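You operate a simulated robot arm through the tools that you are given. There is no shell and no other tool.

You run a simulated robot arm. Do the job below in one go: nothing can be reset, and whatever is moved stays where it is left.

JOB
Raise the red bike's saddle to mark 5 and point it straight ahead.
Fine: shut the seat lever again.
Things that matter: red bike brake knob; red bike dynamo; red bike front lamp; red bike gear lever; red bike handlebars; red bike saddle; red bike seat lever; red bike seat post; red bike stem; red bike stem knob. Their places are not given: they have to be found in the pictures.

Only the result counts: the job must be done as asked and must still hold three seconds after the hand-in. Knocking over, shifting, dropping, spilling or breaking anything else fails it.

ROBOT AND FRAMES
A 6-joint arm with a three-finger gripper, fixed in place. Base frame: the origin is on the floor under the middle of its stand, x ahead of it, y to its left, z up. Units: mm, degrees, N and s.
It reaches about 1213 mm from its shoulder. Its first joint turns from -166.0 to 166.0 degrees. Payload 4.89 kg.
The tool frame sits at the grasp point between the pads (the TCP): z along the fingers, y along the line on which they close. The tips reach 30 mm beyond it. The gripper opens to 164 mm; its body begins 125 mm behind the TCP.
Orientation is that of the tool frame in the base frame, as a unit quaternion [w, x, y, z]. With the fingers straight down and closing along the base's y, the tool's x points along the base's -x, its y along +y and its z along -z.

CONTROLS
- The arm moves only by the tool nudge_tool. Its argument "motion" is a list of rows, each a list of 3 entries, a list of its own where there are three numbers: the turn, a rotation vector about the tool's x, y, z in degrees, then the shift along the tool's x, y, z in mm, then the finger opening in mm, from 0 to 164. In form: [[[rx, ry, rz], [tx, ty, tz], fingers], ...]. A call has 1 to 20 rows; each row shifts and turns the commanded pose from where the row before left it, along the tool's axes as they then stand. A row lasts 0.2 s, in which the tool goes at most 50 mm and 8.6 degrees; a call with a longer step from one row to the next is refused whole, and so is a gripper value outside its range. A pose out of reach is approached as far as the arm can. The call stops where the force on the tool passes 80 N (or 10 N more than at its start, if that is more) or the arm is blocked; 0.2 s more then pass. Each finger travels about 108 mm/s and halts on what it meets, pressing with about 23 N; the grip force reading is that of the motor and also rises with nothing between the fingers. The clock runs only during rows and for 0.2 s after the last one: add rows that do not move to give the fingers time. The reply holds the time, the measured pose of the TCP, the force on the tool along the base axes, the opening and the grip force, in the units named above and with some noise, with the torque about the TCP (base axes, N m) and any sound that the robot's microphone picked up.
- Cameras (640 x 400 px; columns grow to the right, rows downward): "scene" is fixed at [219.5, -650.7, 1712]; the picture's right is [-0.06, -1.00, 0.00], its down [-0.94, 0.05, -0.32] and it looks along [0.32, -0.02, -0.95] (base axes); focal length 229 px, centre (320, 200). "wrist" rides on the gripper at [76, -2, -152] in the tool frame; the picture's right is [0.02, 1.00, 0.00], its down [-0.88, 0.02, -0.47] and it looks along [-0.47, 0.01, 0.88] (tool axes); focal length 247 px, centre (320, 200).
- snapshot(camera): a new picture of that camera. The clock stands still meanwhile.
- slide_trunk(by): moves the trunk up (or, below 0, down) by that many mm; the arm rides with it, the base frame stays. It gives what a move gives, with no picture.
- locate(camera, pixels): for up to 12 pixels [column, row] of the newest picture of that camera ("zoom" is the newest enlarged one), the place [x, y, z] in the base frame of the surface seen there, good to about 2 mm. The clock stands still meanwhile.
- close_up(camera, box): a new picture of the part [left, top, right, bottom] of that camera's present view, enlarged. The clock stands still meanwhile.
- sign_off(): hands the job in; it is judged then, once.

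Open the gripper and draw the arm clear of the work before you hand the job in, unless the task says otherwise.

The tools are called as name(argument=value, ...) on one line, values as JSON. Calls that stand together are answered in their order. nudge_tool: Moves the arm, as the interface text tells. Its arguments: {"type":"object","properties":{"motion":{"type":"array"}},"required":["motion"]} The other tools are called the same way: slide_trunk (by) moves the trunk up or down; snapshot (camera) takes a picture; locate (camera, pixels) gives the place of the surface under pixels of a picture; close_up (camera, box) takes an enlarged picture of a part of a camera's view; sign_off () hands the job in.

At the start:

```text
time_s: 0.0
position: [471.6, -477.1, 1254.9]
ee_rot: [0.001, 0.0, 1.0, 0.0]
contact_force: [0.6, 0.4, 0.1]
moment: [-0.01, 0.02, 0.05]
opening: 164.0
finger_force: 0.1
trunk travel left (down, up): [-175.0, 215.0]
```

scene: 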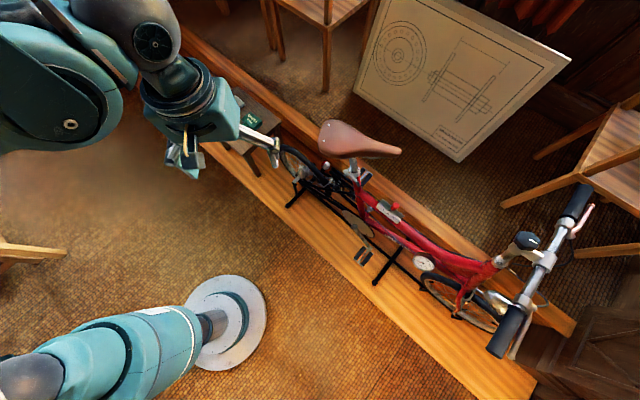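
wrist: 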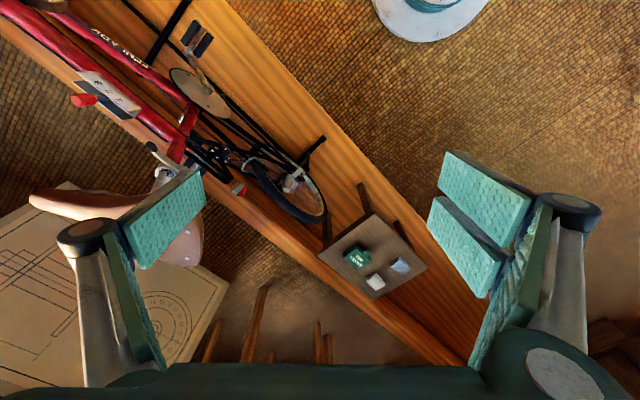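

The scene picture shows the red bike with its saddle near (355,140), turned off the frame line, and the seat lever is probably near (362,178). I'll take enlarged views of these parts.

close_up(camera="scene", box=[270, 100, 430, 200])

close_up(camera="wrist", box=[20, 80, 260, 280])

close_up(camera="scene", box=[400, 170, 620, 370])

```text
4.00 times, centred on (350, 150) of scene
```

zoom: 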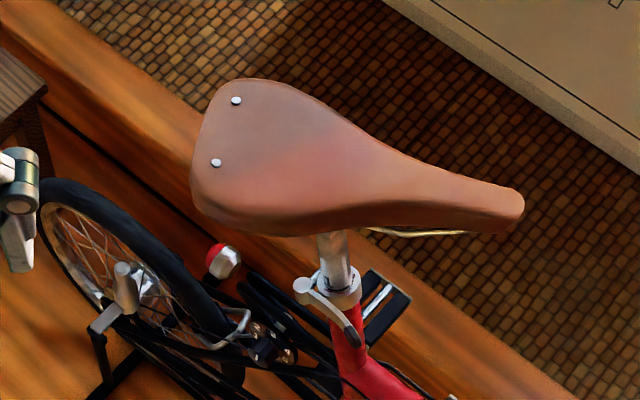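

```text
2.00 times, centred on (140, 180) of wrist
```

zoom: 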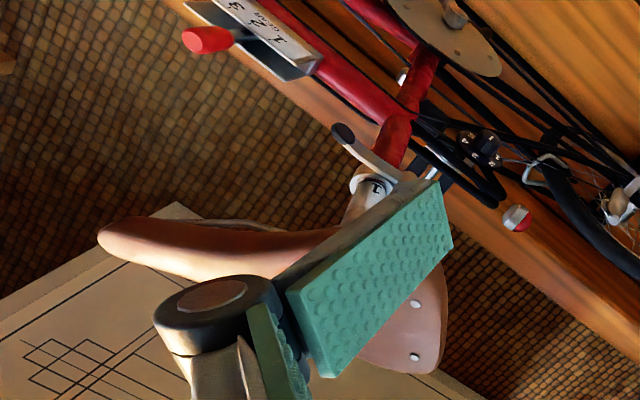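

```text
2.00 times, centred on (510, 270) of scene
```

zoom: 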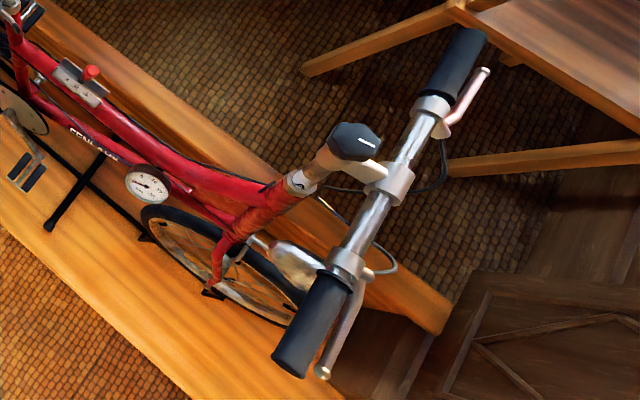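

The seat post shows at about (353,164), the lever at about (350,175) and the saddle tip at about (400,151) in the scene view. I'll get their 3D places.

locate(camera="scene", pixels=[[329, 125], [324, 141], [345, 140], [375, 148], [399, 150], [353, 163], [356, 172], [346, 173], [352, 179], [358, 185], [357, 188], [370, 200]])

locate(camera="scene", pixels=[[400, 235], [440, 255], [490, 262], [525, 241], [545, 262], [572, 210], [508, 328], [424, 263], [397, 205], [388, 208], [326, 166], [460, 300]])

close_up(camera="scene", box=[330, 150, 378, 200])

```text
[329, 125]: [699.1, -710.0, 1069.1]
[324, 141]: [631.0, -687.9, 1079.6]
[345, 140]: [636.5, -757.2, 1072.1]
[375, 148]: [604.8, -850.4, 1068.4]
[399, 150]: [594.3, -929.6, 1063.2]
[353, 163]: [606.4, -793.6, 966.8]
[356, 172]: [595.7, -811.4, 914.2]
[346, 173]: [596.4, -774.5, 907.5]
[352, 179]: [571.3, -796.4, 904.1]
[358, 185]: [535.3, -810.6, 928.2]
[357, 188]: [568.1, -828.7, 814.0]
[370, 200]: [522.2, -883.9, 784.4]
```

```text
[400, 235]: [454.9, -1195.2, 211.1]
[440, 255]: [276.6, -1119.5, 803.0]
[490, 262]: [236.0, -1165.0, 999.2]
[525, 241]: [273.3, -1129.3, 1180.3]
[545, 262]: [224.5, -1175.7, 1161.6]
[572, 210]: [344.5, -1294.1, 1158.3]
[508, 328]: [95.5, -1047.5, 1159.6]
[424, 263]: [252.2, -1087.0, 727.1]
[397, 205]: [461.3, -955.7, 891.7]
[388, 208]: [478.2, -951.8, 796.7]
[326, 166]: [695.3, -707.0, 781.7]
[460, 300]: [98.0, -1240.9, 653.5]
```

```text
8.00 times, centred on (354, 175) of scene
```

zoom: 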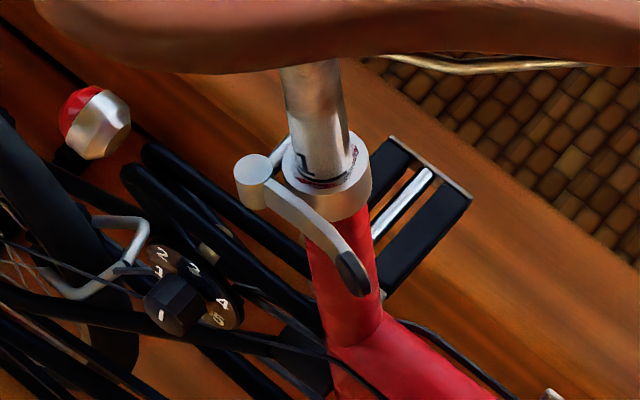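

The zoom shows mark "1" at the collar at (305,160), the lever pivot at (252,180) and its black tip at (350,275). I'll locate these points closely.

locate(camera="zoom", pixels=[[252, 170], [262, 192], [285, 195], [310, 220], [335, 245], [345, 260], [352, 280], [362, 292], [305, 160], [320, 120], [345, 200], [340, 310]])

locate(camera="zoom", pixels=[[300, 90], [335, 90], [295, 140], [350, 150], [290, 165], [364, 170], [275, 150], [320, 190], [310, 80], [360, 340], [400, 350], [180, 305]])

```text
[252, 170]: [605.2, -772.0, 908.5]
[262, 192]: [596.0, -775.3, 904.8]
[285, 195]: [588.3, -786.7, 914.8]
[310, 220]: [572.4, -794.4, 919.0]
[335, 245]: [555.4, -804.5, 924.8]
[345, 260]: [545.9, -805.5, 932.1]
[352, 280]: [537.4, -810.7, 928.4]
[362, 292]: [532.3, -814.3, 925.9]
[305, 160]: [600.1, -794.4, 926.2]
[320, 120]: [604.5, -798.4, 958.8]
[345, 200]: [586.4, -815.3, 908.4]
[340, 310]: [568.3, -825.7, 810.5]
```

```text
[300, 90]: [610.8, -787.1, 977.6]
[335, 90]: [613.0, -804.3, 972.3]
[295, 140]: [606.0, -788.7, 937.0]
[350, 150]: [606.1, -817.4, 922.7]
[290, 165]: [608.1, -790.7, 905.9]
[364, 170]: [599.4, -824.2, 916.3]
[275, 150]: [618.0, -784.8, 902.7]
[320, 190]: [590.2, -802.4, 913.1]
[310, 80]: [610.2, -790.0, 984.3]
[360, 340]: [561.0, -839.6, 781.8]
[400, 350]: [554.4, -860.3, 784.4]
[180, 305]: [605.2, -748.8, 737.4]
```

The bike points roughly along (-0.7,-0.7), and the lever runs from its pivot near (600,-774,907) to its tip near (532,-814,926), so it probably swings about an axis parallel to the seat tube. I'll turn the tool in free space so it faces the lever from the robot's side and look again.

nudge_tool(motion=[[[6.73, 0.43, -5.15], [0, 0, 0], 164], [[6.73, 0.43, -5.15], [0, 0, 0], 164], [[6.73, 0.43, -5.15], [0, 0, 0], 164], [[6.73, 0.43, -5.15], [0, 0, 0], 164], [[6.73, 0.43, -5.15], [0, 0, 0], 164], [[6.73, 0.43, -5.15], [0, 0, 0], 164], [[6.73, 0.43, -5.15], [0, 0, 0], 164], [[0, 0, 0], [0, 0, 0], 164]])

snapshot(camera="wrist")

snapshot(camera="scene")

```text
time_s: 2.0
position: [508.7, -485.9, 1259.1]
ee_rot: [-0.022, -0.31, 0.865, -0.394]
contact_force: [1.7, -1.2, -0.7]
moment: [0.04, 0.11, -0.13]
opening: 163.7
finger_force: 0.1
trunk travel left (down, up): [-175.0, 215.0]
stopped in row 8: the arm was blocked; the commanded pose is now the measured one
```

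```text
taken
```

wrist: 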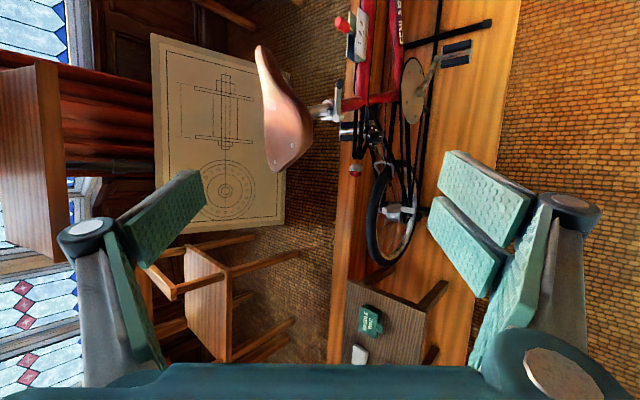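

```text
taken
```

scene: 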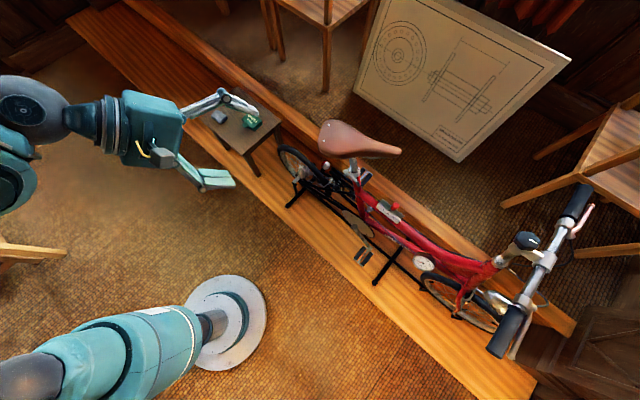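

The tool now points at the bike from the robot's side (z axis ≈ [0.21,-0.70,-0.69]), and the wrist view shows the lever and collar near (330,108). I'll move towards them to about 200 mm short of the lever, with the fingers partly closed, and look.

nudge_tool(motion=[[[0, 0, 0], [6.1, 6.2, 37.1], 80], [[0, 0, 0], [6.1, 6.2, 37.1], 80], [[0, 0, 0], [6.1, 6.2, 37.1], 80], [[0, 0, 0], [6.1, 6.2, 37.1], 80], [[0, 0, 0], [6.1, 6.2, 37.1], 80], [[0, 0, 0], [6.1, 6.2, 37.1], 80], [[0, 0, 0], [6.1, 6.2, 37.1], 80], [[0, 0, 0], [0, 0, 0], 80]])

snapshot(camera="wrist")

close_up(camera="wrist", box=[240, 100, 400, 220])

```text
time_s: 3.8
position: [492.8, -664.7, 1063.1]
ee_rot: [-0.022, -0.308, 0.866, -0.393]
contact_force: [0.4, -0.1, -0.3]
moment: [0.02, 0.02, -0.01]
opening: 79.7
finger_force: 0.1
trunk travel left (down, up): [-175.0, 215.0]
```

```text
taken
```

wrist: 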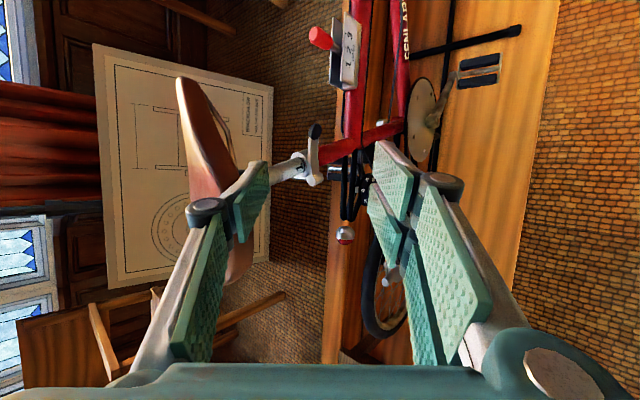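

```text
3.33 times, centred on (320, 160) of wrist
```

zoom: 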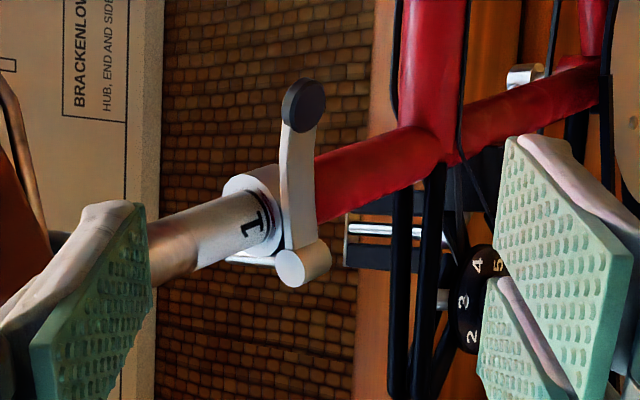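

The zoom shows the lever from its pivot at (300,265) to the black tip at (303,100), lying in front of the collar, with mark "1" on the post. I'll locate lever, post, tube and saddle points from this side.

locate(camera="zoom", pixels=[[290, 268], [318, 258], [297, 230], [298, 190], [298, 150], [300, 110], [305, 95], [285, 120], [320, 100], [265, 215], [240, 180], [200, 235]])

locate(camera="zoom", pixels=[[170, 245], [345, 185], [390, 160], [340, 160], [340, 215], [250, 225], [262, 205], [430, 60], [455, 200], [470, 270], [272, 245], [190, 265]])

locate(camera="wrist", pixels=[[185, 85], [200, 110], [210, 150], [235, 265], [245, 240], [280, 172], [350, 70], [322, 40], [345, 235], [390, 300]])

```text
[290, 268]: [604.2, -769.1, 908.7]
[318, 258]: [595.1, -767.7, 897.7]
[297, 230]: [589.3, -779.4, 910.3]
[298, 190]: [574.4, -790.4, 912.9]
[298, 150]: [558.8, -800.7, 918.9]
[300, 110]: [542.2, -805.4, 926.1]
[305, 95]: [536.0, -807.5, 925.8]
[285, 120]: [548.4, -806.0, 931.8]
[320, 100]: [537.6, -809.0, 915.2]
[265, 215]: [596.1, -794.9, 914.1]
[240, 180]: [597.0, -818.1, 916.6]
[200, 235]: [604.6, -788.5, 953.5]
```

```text
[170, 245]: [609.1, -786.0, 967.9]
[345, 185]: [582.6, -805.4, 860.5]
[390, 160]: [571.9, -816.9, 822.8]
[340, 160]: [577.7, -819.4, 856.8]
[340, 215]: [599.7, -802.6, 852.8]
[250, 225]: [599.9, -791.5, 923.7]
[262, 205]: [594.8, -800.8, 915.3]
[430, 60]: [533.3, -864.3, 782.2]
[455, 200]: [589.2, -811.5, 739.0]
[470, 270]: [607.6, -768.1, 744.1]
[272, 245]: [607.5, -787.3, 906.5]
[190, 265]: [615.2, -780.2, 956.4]
```

```text
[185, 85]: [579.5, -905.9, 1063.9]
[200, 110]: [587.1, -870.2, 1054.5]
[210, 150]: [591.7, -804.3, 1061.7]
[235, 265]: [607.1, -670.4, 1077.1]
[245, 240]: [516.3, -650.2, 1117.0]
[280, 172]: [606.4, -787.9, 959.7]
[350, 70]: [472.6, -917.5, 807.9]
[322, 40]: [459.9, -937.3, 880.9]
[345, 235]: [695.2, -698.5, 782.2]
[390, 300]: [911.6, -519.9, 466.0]
```

The lever lies about 16 mm tall, with its outer half near (548,-804,924). I'll advance along the fingers towards it with a 60 mm opening, stopping about 45 mm short to check the clearance to the saddle.

nudge_tool(motion=[[[0, 0, 0], [-3, -1.7, 37], 64], [[0, 0, 0], [-3, -1.7, 37], 64], [[0, 0, 0], [-3, -1.7, 37], 64], [[0, 0, 0], [-2.5, -1.7, 37], 64], [[0, 0, 0], [0, 0, 0], 64]])

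snapshot(camera="wrist")

close_up(camera="scene", box=[260, 90, 420, 220])

```text
time_s: 5.0
position: [535.1, -763.5, 960.6]
ee_rot: [-0.023, -0.306, 0.866, -0.394]
contact_force: [0.5, -0.4, -0.4]
moment: [0.01, 0.01, -0.03]
opening: 63.9
finger_force: 0.1
trunk travel left (down, up): [-175.0, 215.0]
```

```text
taken
```

wrist: 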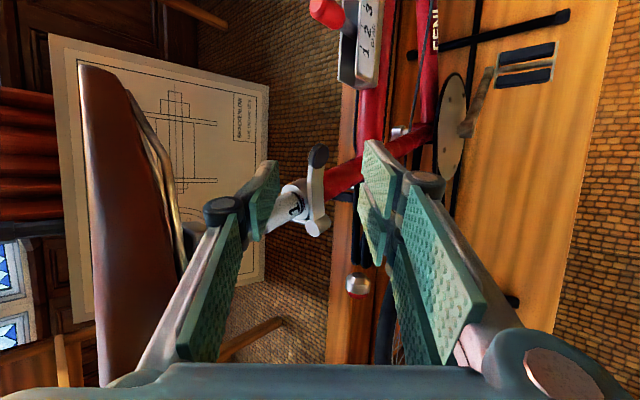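

```text
3.08 times, centred on (340, 155) of scene
```

zoom: 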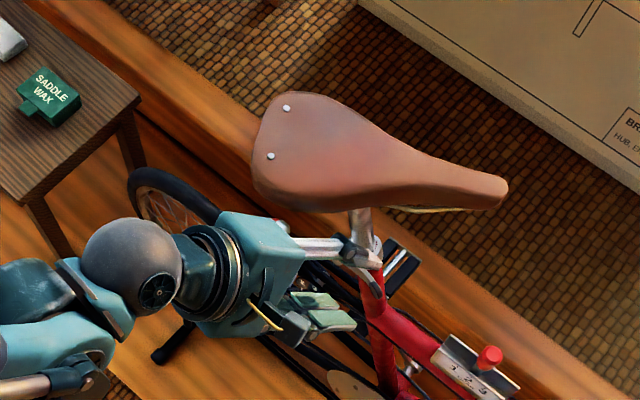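

The fingers straddle the lever: the inner pad is at (265,205), the outer pads at (380,210) and the lever between them at (318,170), with the saddle well clear. I'll advance 44 mm more with a force check, then look before closing.

nudge_tool(motion=[[[0, 0, 0], [0, -0.7, 15], 64], [[0, 0, 0], [0, -0.7, 15], 64], [[0, 0, 0], [0, -0.6, 14], 64], [[0, 0, 0], [0, 0, 0], 64]])

close_up(camera="wrist", box=[220, 110, 420, 270])

close_up(camera="scene", box=[300, 120, 420, 220])

```text
time_s: 6.0
position: [545.7, -795.6, 933.1]
ee_rot: [-0.022, -0.308, 0.866, -0.394]
contact_force: [0.9, -0.5, -0.9]
moment: [0.01, 0.04, -0.04]
opening: 63.9
finger_force: 0.0
trunk travel left (down, up): [-175.0, 215.0]
```

```text
2.50 times, centred on (320, 190) of wrist
```

zoom: 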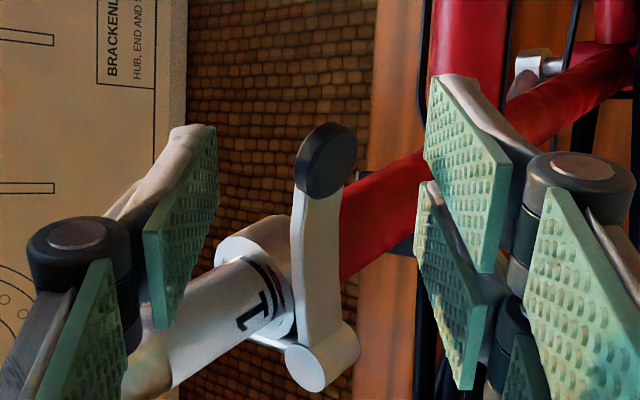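

```text
4.00 times, centred on (360, 170) of scene
```

zoom: 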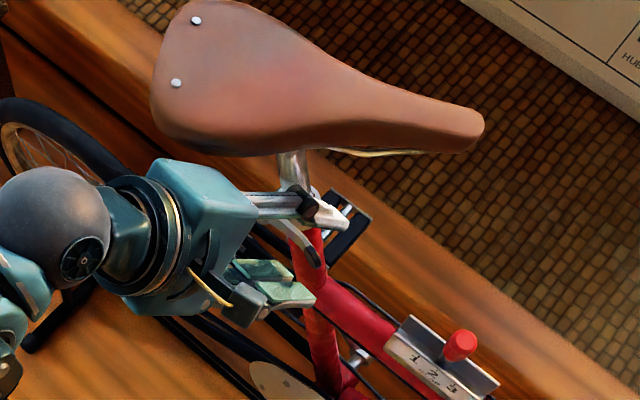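

The lever sits centred between the pads (zoom: lever at (318,240), inner pad (190,220), outer pads (450,210)). I'll close loosely around it and begin pulling its end outward along its arc.

nudge_tool(motion=[[[0, 0, 0], [0, 0, 0], 26], [[0, 0, 0], [0, 0, 0], 26], [[0, 0, 0], [0, 0, 0], 26], [[0, 0, 0], [-1.1, 4.3, -3.6], 26], [[0, 0, 0], [-1.1, 4.3, -3.6], 26], [[0, 0, 0], [-2.1, 4.0, -3.4], 26], [[0, 0, 0], [-2.1, 4.0, -3.4], 26]])

close_up(camera="wrist", box=[220, 110, 420, 270])

close_up(camera="scene", box=[300, 120, 420, 220])

```text
time_s: 7.6
position: [541.8, -774.6, 927.8]
ee_rot: [-0.022, -0.308, 0.866, -0.394]
contact_force: [1.9, -0.4, 1.5]
moment: [0.09, 0.16, -0.14]
opening: 26.5
finger_force: 0.2
trunk travel left (down, up): [-175.0, 215.0]
```

```text
2.50 times, centred on (320, 190) of wrist
```

zoom: 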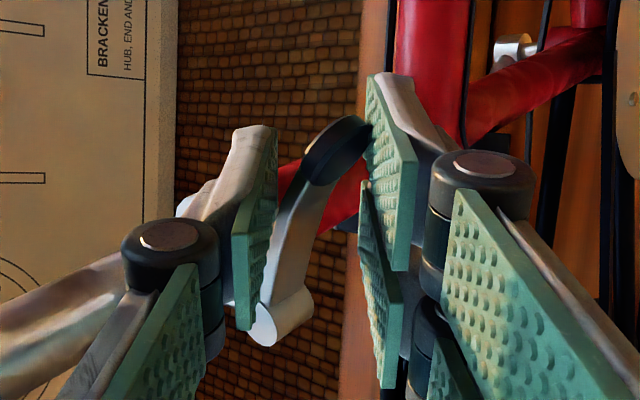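

```text
4.00 times, centred on (360, 170) of scene
```

zoom: 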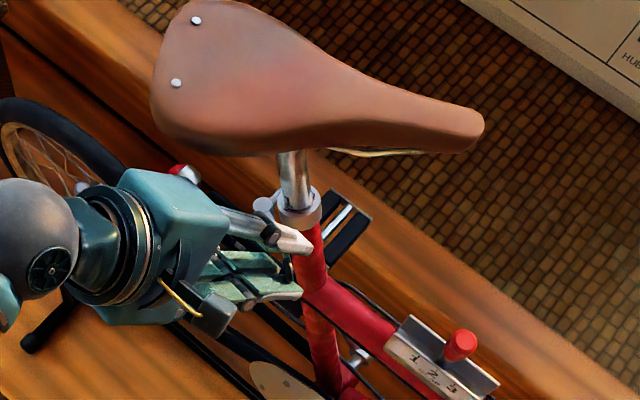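

The lever is swinging out freely: its tip is now at zoom (335,150), touching the outer pad, and the force is low. I'll widen the gap a little and keep going along the arc, turning the tool part of the way with it.

nudge_tool(motion=[[[0, 0, 0], [0, 0, 0], 42], [[0.05, 3.25, 3.8], [-2.5, 3.9, -3.3], 42], [[0.05, 3.25, 3.8], [-2.5, 3.9, -3.3], 42], [[0.05, 3.25, 3.8], [-2.5, 3.9, -3.3], 42], [[0.05, 3.25, 3.8], [-2.5, 3.9, -3.3], 42], [[0, 0, 0], [0, 0, 0], 42]])

close_up(camera="wrist", box=[220, 110, 420, 270])

close_up(camera="scene", box=[300, 120, 420, 220])

```text
time_s: 9.0
position: [539.5, -752.7, 925.6]
ee_rot: [-0.068, -0.144, 0.89, -0.427]
contact_force: [0.3, 0.4, -0.6]
moment: [-0.01, 0.04, 0.0]
opening: 42.3
finger_force: 0.0
trunk travel left (down, up): [-175.0, 215.0]
```

```text
2.50 times, centred on (320, 190) of wrist
```

zoom: 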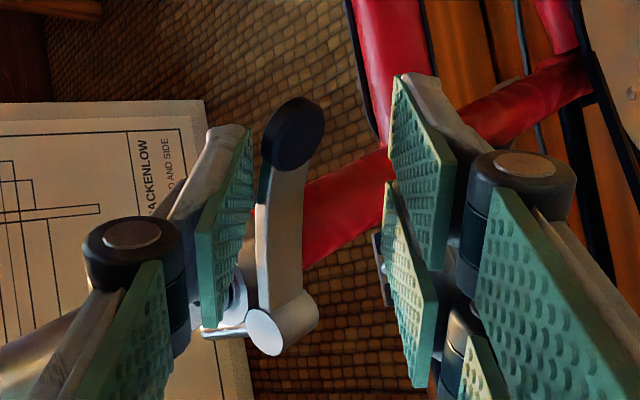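

```text
4.00 times, centred on (360, 170) of scene
```

zoom: 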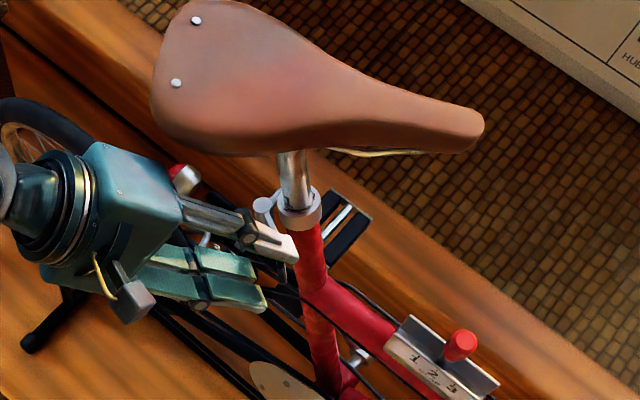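

The lever follows with almost no force. I'll continue two more small arc steps with the orientation held, then check the lever angle and the clearance to the saddle's rear corner.

nudge_tool(motion=[[[0, 0, 0], [-2.9, 3.8, -3.2], 42], [[0, 0, 0], [-2.9, 3.8, -3.2], 42], [[0, 0, 0], [-3.7, 3.3, -2.8], 42], [[0, 0, 0], [-3.7, 3.3, -2.8], 42], [[0, 0, 0], [0, 0, 0], 42]])

close_up(camera="scene", box=[290, 110, 410, 210])

close_up(camera="wrist", box=[200, 110, 420, 270])

locate(camera="zoom", pixels=[[260, 320], [270, 250], [285, 150], [290, 120], [305, 130], [275, 180]])

```text
time_s: 10.2
position: [546.8, -732.6, 919.2]
ee_rot: [-0.067, -0.143, 0.89, -0.427]
contact_force: [0.2, -0.8, -0.3]
moment: [-0.01, -0.01, 0.0]
opening: 41.9
finger_force: 0.0
trunk travel left (down, up): [-175.0, 215.0]
```

```text
4.00 times, centred on (350, 160) of scene
```

zoom: 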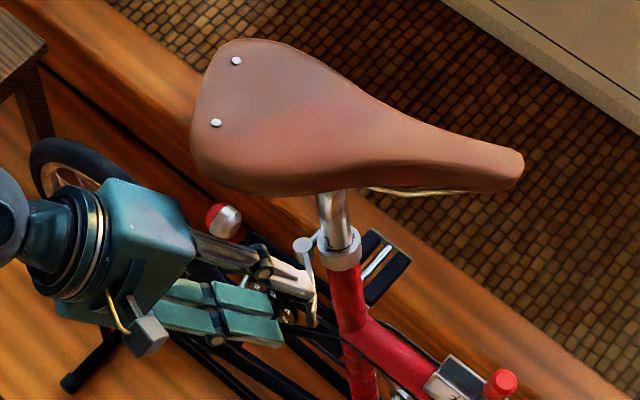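

```text
2.50 times, centred on (310, 190) of wrist
```

zoom: 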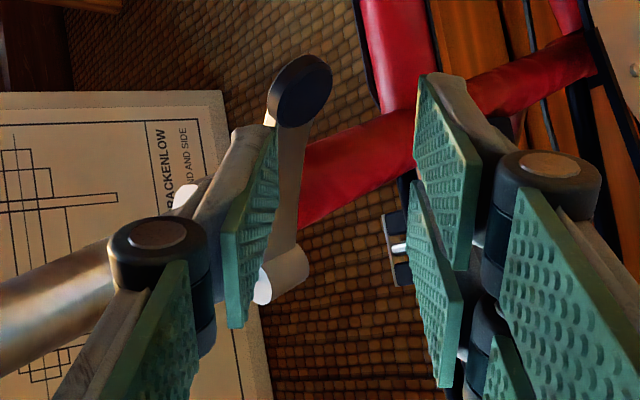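

```text
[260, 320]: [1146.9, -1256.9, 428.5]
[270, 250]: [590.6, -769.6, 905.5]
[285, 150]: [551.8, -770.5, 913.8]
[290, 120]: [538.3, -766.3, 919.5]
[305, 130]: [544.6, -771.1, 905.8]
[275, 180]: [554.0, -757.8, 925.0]
```

The lever now points roughly along -x (tip near (535,-767,915), pivot (597,-769,905)), about 30° open. I'll open the fingers, back off away from the saddle, turn the tool 40° so the palm stays in front, and then close it to use as a pushing stick.

nudge_tool(motion=[[[0, 0, 0], [0, 0, 0], 60], [[0, 0, 0], [5, 0, -15], 60], [[0, 0, 0], [8, 0, -15], 60], [[0, 0, 0], [10, 0, -15], 60], [[0, 0, 0], [10, 0, -15], 60], [[-0.064, -5.18, -6.1], [0, 0, 0], 60], [[-0.064, -5.18, -6.1], [0, 0, 0], 60], [[-0.064, -5.18, -6.1], [0, 0, 0], 30], [[-0.064, -5.18, -6.1], [0, 0, 0], 0], [[-0.064, -5.18, -6.1], [0, 0, 0], 0], [[0, 0, 0], [0, 0, 0], 0], [[0, 0, 0], [0, 0, 0], 0]])

snapshot(camera="wrist")

close_up(camera="scene", box=[270, 100, 430, 220])

```text
time_s: 12.8
position: [515.9, -691.6, 965.0]
ee_rot: [0.023, -0.461, 0.816, -0.35]
contact_force: [0.5, -0.5, 0.0]
moment: [0.02, -0.03, 0.02]
opening: 0.0
finger_force: 23.6
trunk travel left (down, up): [-175.0, 215.0]
```

```text
taken
```

wrist: 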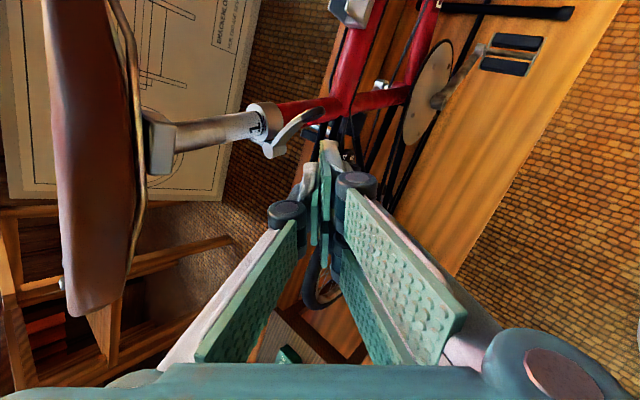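

```text
3.33 times, centred on (350, 160) of scene
```

zoom: 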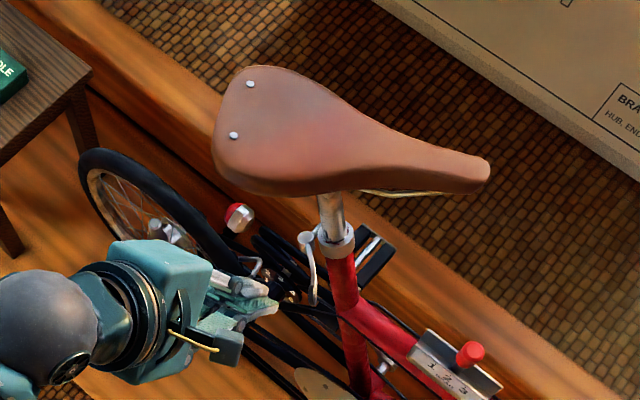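

The lever is now at zoom pivot (307,238) to tip (312,300), with its trailing side towards the tube. I'll locate it exactly before placing the closed fingers behind it.

locate(camera="zoom", pixels=[[306, 236], [310, 255], [313, 270], [314, 285], [313, 297], [311, 303], [335, 235], [352, 240], [320, 242], [320, 232]])

locate(camera="wrist", pixels=[[268, 150], [290, 130], [310, 115], [318, 112], [250, 125], [180, 135], [160, 145], [145, 110], [140, 210], [130, 270], [100, 290], [80, 150]])

```text
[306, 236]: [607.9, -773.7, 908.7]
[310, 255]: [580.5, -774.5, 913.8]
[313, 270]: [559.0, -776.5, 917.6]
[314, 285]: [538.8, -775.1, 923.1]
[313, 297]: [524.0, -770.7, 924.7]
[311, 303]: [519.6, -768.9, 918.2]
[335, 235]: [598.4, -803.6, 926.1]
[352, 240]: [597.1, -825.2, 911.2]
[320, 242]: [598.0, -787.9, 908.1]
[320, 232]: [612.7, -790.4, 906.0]
```

```text
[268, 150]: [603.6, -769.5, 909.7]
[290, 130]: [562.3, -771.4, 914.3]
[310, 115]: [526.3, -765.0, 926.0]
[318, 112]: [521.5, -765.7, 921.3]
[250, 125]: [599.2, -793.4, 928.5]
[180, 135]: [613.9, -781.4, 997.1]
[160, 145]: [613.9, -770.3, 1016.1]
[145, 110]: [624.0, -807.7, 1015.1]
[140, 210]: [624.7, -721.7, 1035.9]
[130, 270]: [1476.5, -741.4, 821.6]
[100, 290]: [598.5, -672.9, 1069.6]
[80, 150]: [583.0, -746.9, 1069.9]
```

The lever runs (605,-772,907) → (521,-767,921). I'll go over its tip and set the closed fingers down on its trailing (-y) side, around (517,-808,942).

nudge_tool(motion=[[[0, 0, 0], [24, -8.6, -24.1], 0], [[0, 0, 0], [28.2, -12.1, 20.2], 0], [[0, 0, 0], [28.2, -12.1, 20.2], 0], [[0, 0, 0], [28.2, -12.1, 20.2], 0], [[0, 0, 0], [-8.8, 6.5, 15], 0], [[0, 0, 0], [-8.8, 6.5, 15], 0], [[0, 0, 0], [-8.8, 6.5, 15], 0], [[0, 0, 0], [0, 0, 0], 0]])

snapshot(camera="wrist")

close_up(camera="scene", box=[290, 110, 410, 210])

```text
time_s: 14.6
position: [518.0, -808.0, 940.7]
ee_rot: [0.022, -0.462, 0.815, -0.349]
contact_force: [0.0, -0.5, 0.3]
moment: [-0.03, -0.03, 0.0]
opening: 0.1
finger_force: 23.5
trunk travel left (down, up): [-175.0, 215.0]
```

```text
taken
```

wrist: 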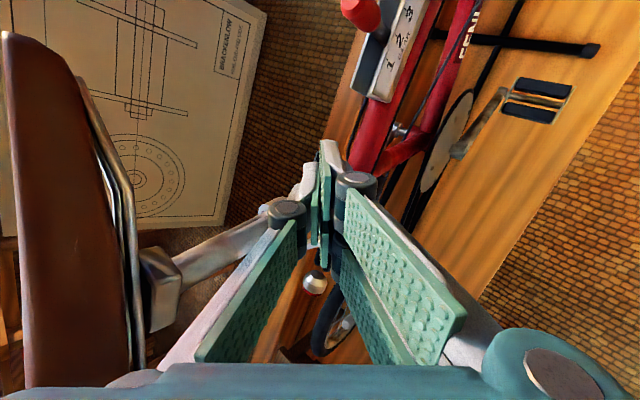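

```text
4.00 times, centred on (350, 160) of scene
```

zoom: 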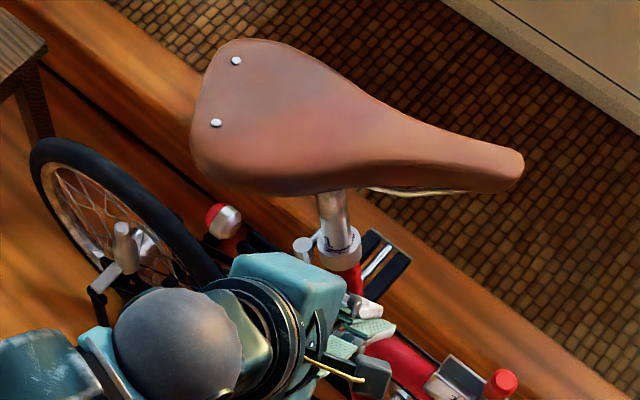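

The closed fingers are in front of the lever on its trailing side with no contact. I'll push along the lever's arc in small rows and watch the force.

nudge_tool(motion=[[[0, 0, 0], [-7.35, -4.1, 3.6], 0], [[0, 0, 0], [-7.35, -4.1, 3.6], 0], [[0, 0, 0], [-8.8, 3, -2.5], 0], [[0, 0, 0], [-8.8, 3, -2.4], 0], [[0, 0, 0], [-9, 1, -0.7], 0], [[0, 0, 0], [-8.9, 0.9, -0.7], 0], [[0, 0, 0], [0, 0, 0], 0]])

snapshot(camera="wrist")

close_up(camera="scene", box=[290, 110, 410, 210])

```text
time_s: 16.2
position: [547.8, -769.1, 925.9]
ee_rot: [0.023, -0.462, 0.815, -0.35]
contact_force: [0.0, 0.4, -0.5]
moment: [0.01, 0.0, 0.03]
opening: 0.0
finger_force: 22.6
trunk travel left (down, up): [-175.0, 215.0]
```

```text
taken
```

wrist: 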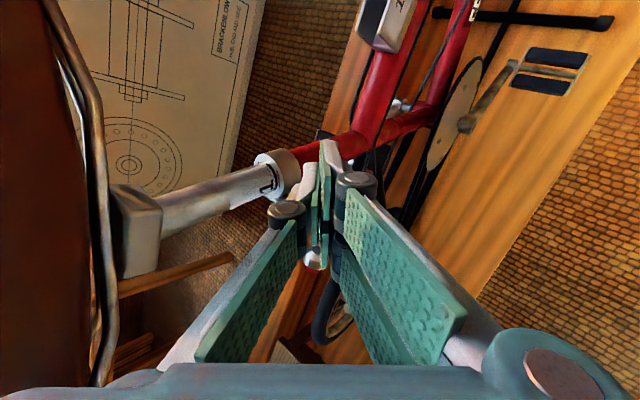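

```text
4.00 times, centred on (350, 160) of scene
```

zoom: 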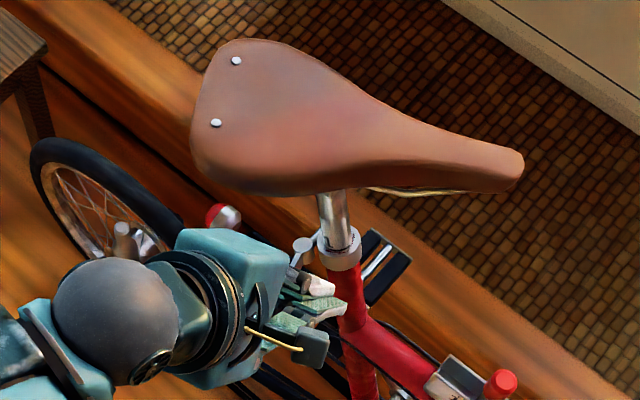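

In the scene zoom the lever starts at (302,245) and now runs towards lower left, so it is following. I'll keep pushing around.

nudge_tool(motion=[[[0, 0, 0], [-10.5, 3.2, -2.6], 0], [[0, 0, 0], [-10.5, 3.2, -2.7], 0], [[0, 0, 0], [-8.3, -2.9, 2.6], 0], [[0, 0, 0], [-8.3, -2.9, 2.6], 0], [[0, 0, 0], [0, 0, 0], 0]])

snapshot(camera="wrist")

close_up(camera="scene", box=[290, 110, 410, 210])

```text
time_s: 16.8
position: [546.7, -758.4, 923.7]
ee_rot: [0.018, -0.458, 0.815, -0.354]
contact_force: [-12.5, -19.0, 5.7]
moment: [-0.31, 0.21, -0.39]
opening: 0.0
finger_force: 23.2
trunk travel left (down, up): [-175.0, 215.0]
stopped in row 3: the force on the tool passed its limit at 95 N (the readings are from after the stop); the commanded pose is now the measured one
```

```text
taken
```

wrist: 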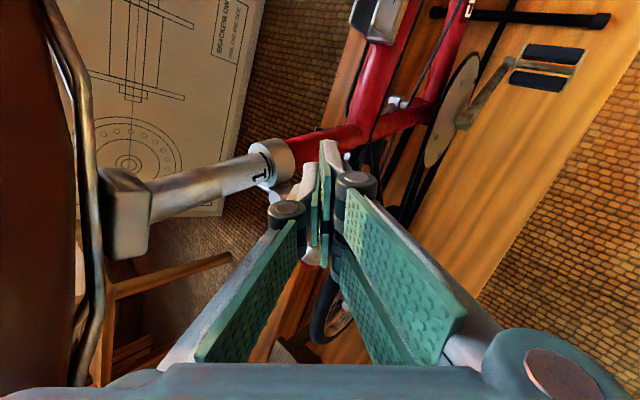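

```text
4.00 times, centred on (350, 160) of scene
```

zoom: 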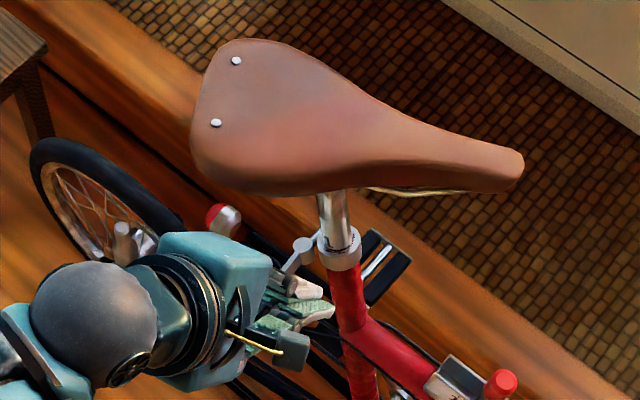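

The push stopped at 95 N, so the lever has likely reached the end of its travel. I'll back off and look at its angle.

nudge_tool(motion=[[[0, 0, 0], [10, 0, 0], 0], [[0, 0, 0], [10, 0, -5], 0], [[0, 0, 0], [5, 0, -30], 0], [[0, 0, 0], [0, 0, -40], 0], [[0, 0, 0], [0, 0, -40], 0], [[0, 0, 0], [0, 0, -30], 0], [[0, 0, 0], [0, 0, 0], 0]])

snapshot(camera="wrist")

close_up(camera="scene", box=[290, 110, 410, 210])

```text
time_s: 18.4
position: [481.6, -694.9, 1040.0]
ee_rot: [0.018, -0.459, 0.815, -0.353]
contact_force: [-0.3, 1.2, 1.4]
moment: [-0.06, -0.04, -0.01]
opening: 0.0
finger_force: 23.2
trunk travel left (down, up): [-175.0, 215.0]
```

```text
taken
```

wrist: 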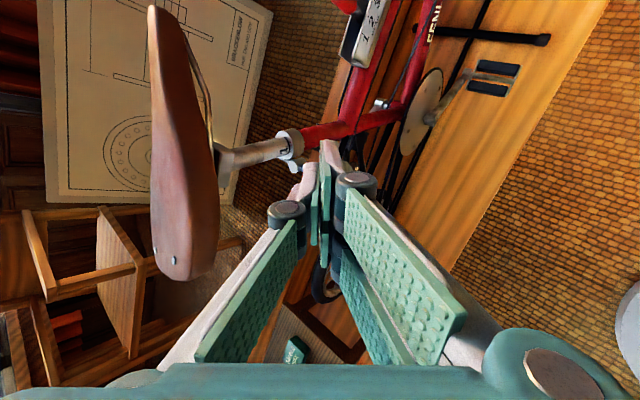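

```text
4.00 times, centred on (350, 160) of scene
```

zoom: 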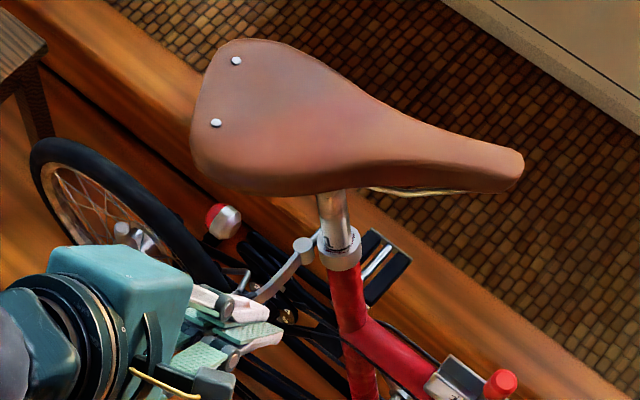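

The lever now points outward from pivot (303,245) to about (258,295) in the zoom. I'll locate it to get its angle.

locate(camera="zoom", pixels=[[302, 243], [295, 265], [285, 275], [272, 287], [260, 295], [254, 299], [336, 243], [335, 232]])

close_up(camera="scene", box=[340, 150, 372, 180])

```text
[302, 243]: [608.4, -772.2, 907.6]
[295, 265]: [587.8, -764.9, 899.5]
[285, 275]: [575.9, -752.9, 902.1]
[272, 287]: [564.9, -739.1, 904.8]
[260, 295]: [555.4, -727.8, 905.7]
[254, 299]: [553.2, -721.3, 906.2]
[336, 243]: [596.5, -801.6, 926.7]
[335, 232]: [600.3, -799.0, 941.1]
```

```text
13.33 times, centred on (356, 165) of scene
```

zoom: 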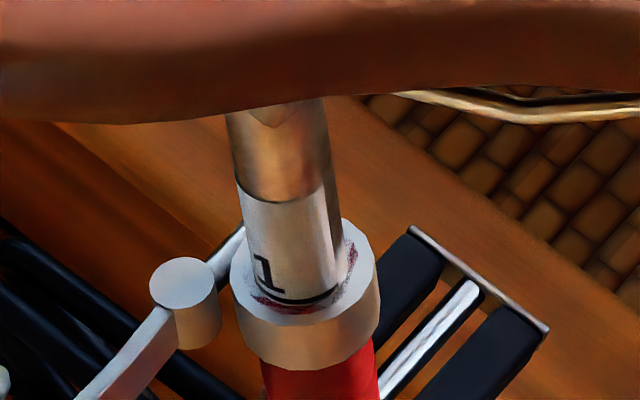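

The lever stands at about az 135°, straight out from the bike's side, about 75° from where it was. Next I'll measure the saddle's outline (rivets at (236,61),(215,123), nose tip (523,165) in the 4x zoom) to plan the grip.

close_up(camera="scene", box=[290, 110, 410, 210])

locate(camera="zoom", pixels=[[236, 61], [215, 123], [515, 158], [500, 182], [495, 147], [450, 130], [440, 185], [400, 108], [380, 182], [350, 75], [320, 185], [300, 120]])

locate(camera="zoom", pixels=[[270, 45], [260, 180], [200, 160], [210, 60], [350, 130], [400, 145], [450, 158], [480, 165], [330, 195], [400, 189], [521, 170], [518, 155]])

```text
4.00 times, centred on (350, 160) of scene
```

zoom: 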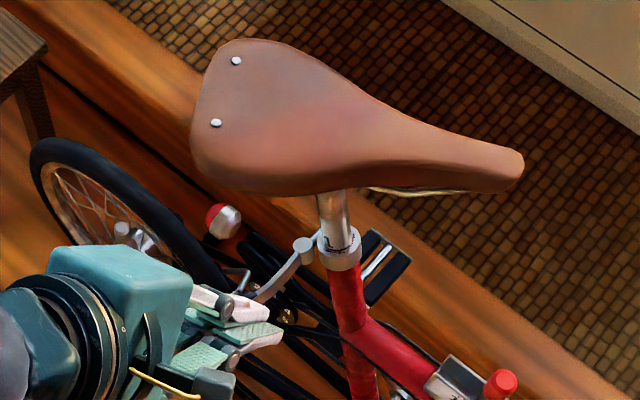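

```text
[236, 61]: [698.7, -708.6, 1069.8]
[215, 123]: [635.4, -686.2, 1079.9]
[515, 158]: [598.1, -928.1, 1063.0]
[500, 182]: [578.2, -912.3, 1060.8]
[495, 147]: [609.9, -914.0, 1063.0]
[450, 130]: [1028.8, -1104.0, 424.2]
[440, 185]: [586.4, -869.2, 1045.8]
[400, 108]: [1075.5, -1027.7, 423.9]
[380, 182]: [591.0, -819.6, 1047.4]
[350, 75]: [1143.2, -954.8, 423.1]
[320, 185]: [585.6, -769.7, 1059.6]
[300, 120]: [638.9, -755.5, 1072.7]
```

```text
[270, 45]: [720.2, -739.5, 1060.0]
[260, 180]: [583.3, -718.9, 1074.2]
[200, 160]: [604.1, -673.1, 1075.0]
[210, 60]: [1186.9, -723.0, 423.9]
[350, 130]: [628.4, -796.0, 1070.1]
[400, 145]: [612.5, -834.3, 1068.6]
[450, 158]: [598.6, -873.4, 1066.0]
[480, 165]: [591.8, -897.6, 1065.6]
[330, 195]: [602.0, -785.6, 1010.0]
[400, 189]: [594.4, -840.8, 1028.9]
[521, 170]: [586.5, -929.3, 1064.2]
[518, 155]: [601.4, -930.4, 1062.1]
```

The saddle's centreline runs at about az -108°, so it is off by roughly 27°, and it is about 95 mm wide over the post. I'll raise the arm, then turn the tool so that the fingers point down along the seat-post axis with the closing line across the saddle.

nudge_tool(motion=[[[0, 0, 0], [12.4, -24.8, -31.5], 40], [[0, 0, 0], [12.4, -24.8, -31.5], 80], [[0, 0, 0], [12.4, -24.8, -31.5], 140], [[0, 0, 0], [12.4, -24.8, -31.5], 140], [[0, 0, 0], [12.4, -24.8, -31.5], 140], [[-6.7, -1.1, -2.96], [0, 0, 0], 140], [[-6.7, -1.1, -2.96], [0, 0, 0], 140], [[-6.7, -1.1, -2.96], [0, 0, 0], 140], [[-6.7, -1.1, -2.96], [0, 0, 0], 140], [[-6.7, -1.1, -2.96], [0, 0, 0], 140], [[-6.7, -1.1, -2.96], [0, 0, 0], 140], [[0, 0, 0], [0, 0, 0], 140]])

snapshot(camera="wrist")

snapshot(camera="scene")

```text
time_s: 21.0
position: [481.4, -695.6, 1249.9]
ee_rot: [-0.148, -0.574, 0.805, -0.024]
contact_force: [0.4, -0.5, -0.4]
moment: [0.09, 0.12, -0.06]
opening: 140.0
finger_force: 0.1
trunk travel left (down, up): [-175.0, 215.0]
```

```text
taken
```

wrist: 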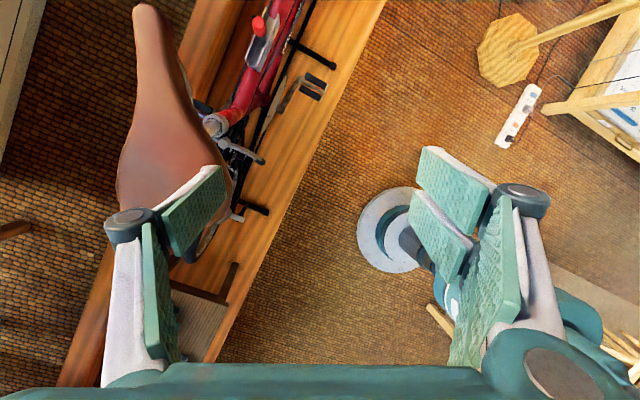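

```text
taken
```

scene: 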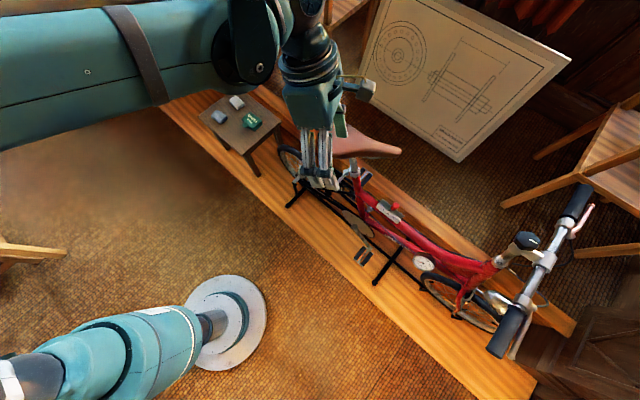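

The tool now points down along the post axis. I'll move it over the saddle to about (672,-748,1200) and check the alignment from the wrist camera.

nudge_tool(motion=[[[0, 0, 0], [-4.4, -40.3, 3.7], 150], [[0, 0, 0], [-4.4, -40.3, 3.7], 150], [[0, 0, 0], [-4.4, -40.3, 3.7], 150], [[0, 0, 0], [-4.4, -40.3, 3.7], 150], [[0, 0, 0], [-4.4, -40.3, 3.7], 150], [[0, 0, 0], [0, 0, 0], 150]])

snapshot(camera="wrist")

snapshot(camera="scene")

```text
time_s: 22.4
position: [673.7, -745.9, 1197.7]
ee_rot: [-0.147, -0.575, 0.805, -0.026]
contact_force: [0.9, 0.1, -0.7]
moment: [0.03, 0.16, -0.07]
opening: 150.0
finger_force: 0.0
trunk travel left (down, up): [-175.0, 215.0]
```

```text
taken
```

wrist: 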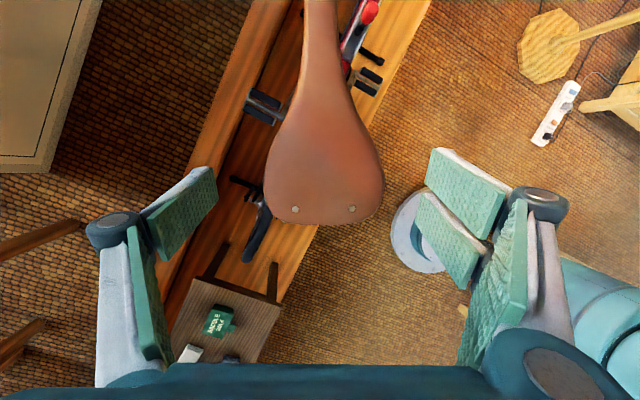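

```text
taken
```

scene: 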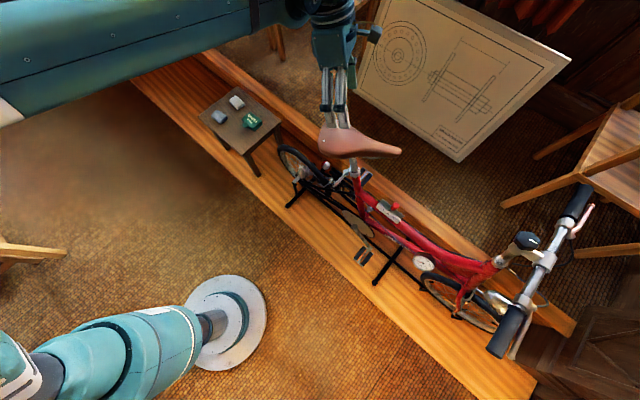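

The saddle is centred between the fingers in the wrist view (rear at (325,210), nose straight up at (320,10)). I'll lower the tool along its axis so the pads flank the saddle above the post.

nudge_tool(motion=[[[0, 0, 0], [0, 2, 36], 150], [[0, 0, 0], [0, 2, 36], 150], [[0, 0, 0], [0, 0, 36], 150], [[0, 0, 0], [0, 0, 34], 150], [[0, 0, 0], [0, 0, 0], 150]])

snapshot(camera="wrist")

close_up(camera="scene", box=[290, 80, 430, 200])

```text
time_s: 23.6
position: [639.6, -774.4, 1064.3]
ee_rot: [-0.147, -0.575, 0.804, -0.025]
contact_force: [0.5, -0.7, -0.6]
moment: [0.0, 0.02, -0.01]
opening: 150.1
finger_force: 0.1
trunk travel left (down, up): [-175.0, 215.0]
```

```text
taken
```

wrist: 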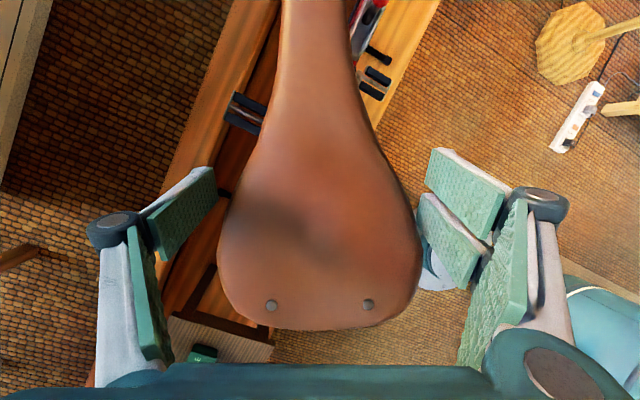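

```text
3.33 times, centred on (360, 140) of scene
```

zoom: 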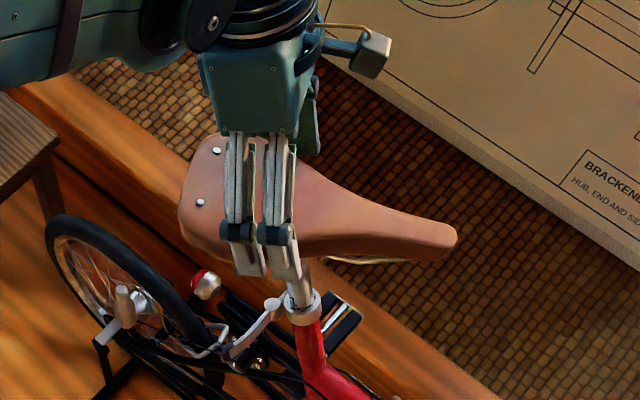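

The pads flank the saddle above the post with no contact. I'll close the fingers on it.

nudge_tool(motion=[[[0, 0, 0], [0, 0, 0], 60], [[0, 0, 0], [0, 0, 0], 60], [[0, 0, 0], [0, 0, 0], 60], [[0, 0, 0], [0, 0, 0], 60]])

snapshot(camera="wrist")

close_up(camera="scene", box=[330, 150, 378, 200])

```text
time_s: 24.6
position: [638.7, -773.6, 1064.5]
ee_rot: [-0.147, -0.574, 0.805, -0.025]
contact_force: [-31.8, 10.9, -3.2]
moment: [-0.07, 0.03, 0.38]
opening: 134.0
finger_force: 44.6
trunk travel left (down, up): [-175.0, 215.0]
```

```text
taken
```

wrist: 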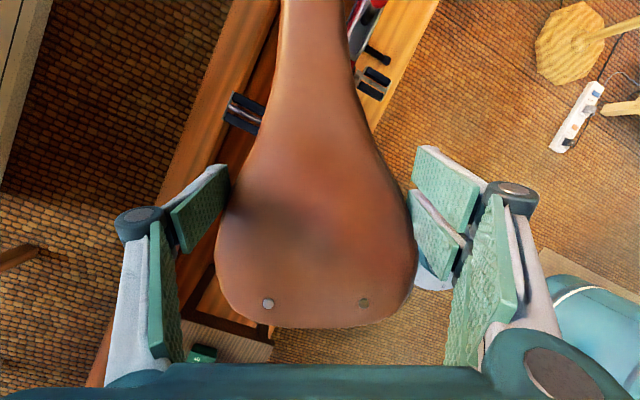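

```text
8.00 times, centred on (354, 175) of scene
```

zoom: 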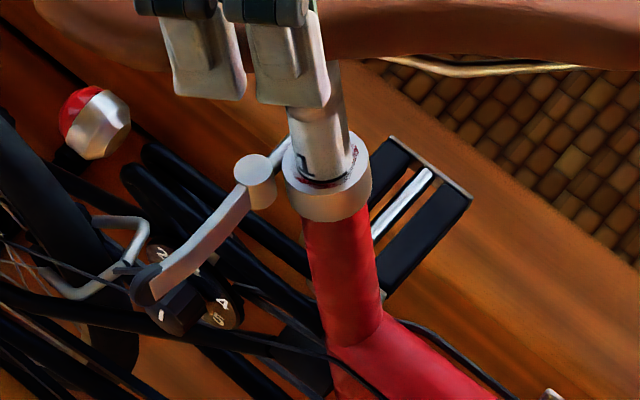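

The reading (33 N along the closing line, opening 134) shows only the rear one of the two right-hand pads touching the wide back of the saddle, so this is a poor grip. I'll reopen and move forward along the saddle to its narrow nose, where the sides are nearly parallel.

nudge_tool(motion=[[[0, 0, 0], [0, 0, 0], 150], [[0, 0, 0], [0, 0, 0], 150], [[0, 0, 0], [37.5, -2.9, 0], 150], [[0, 0, 0], [37.5, -2.9, 0], 130], [[0, 0, 0], [37.5, -2.8, 0], 110], [[0, 0, 0], [0, 0, 19], 100], [[0, 0, 0], [0, 0, 19], 100], [[0, 0, 0], [0, 0, 0], 100]])

snapshot(camera="wrist")

close_up(camera="scene", box=[290, 80, 430, 200])

```text
time_s: 26.4
position: [605.3, -889.8, 1057.6]
ee_rot: [-0.147, -0.574, 0.805, -0.025]
contact_force: [0.3, 0.7, 0.2]
moment: [0.02, 0.07, 0.0]
opening: 100.1
finger_force: 0.1
trunk travel left (down, up): [-175.0, 215.0]
```

```text
taken
```

wrist: 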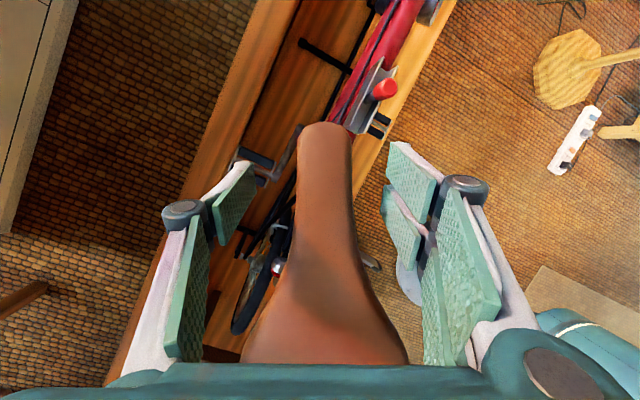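

```text
3.33 times, centred on (360, 140) of scene
```

zoom: 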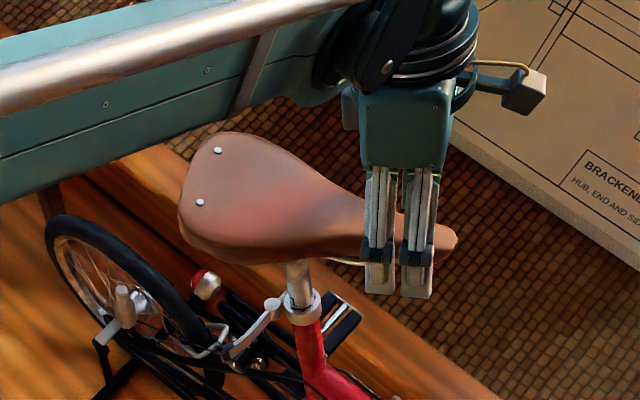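

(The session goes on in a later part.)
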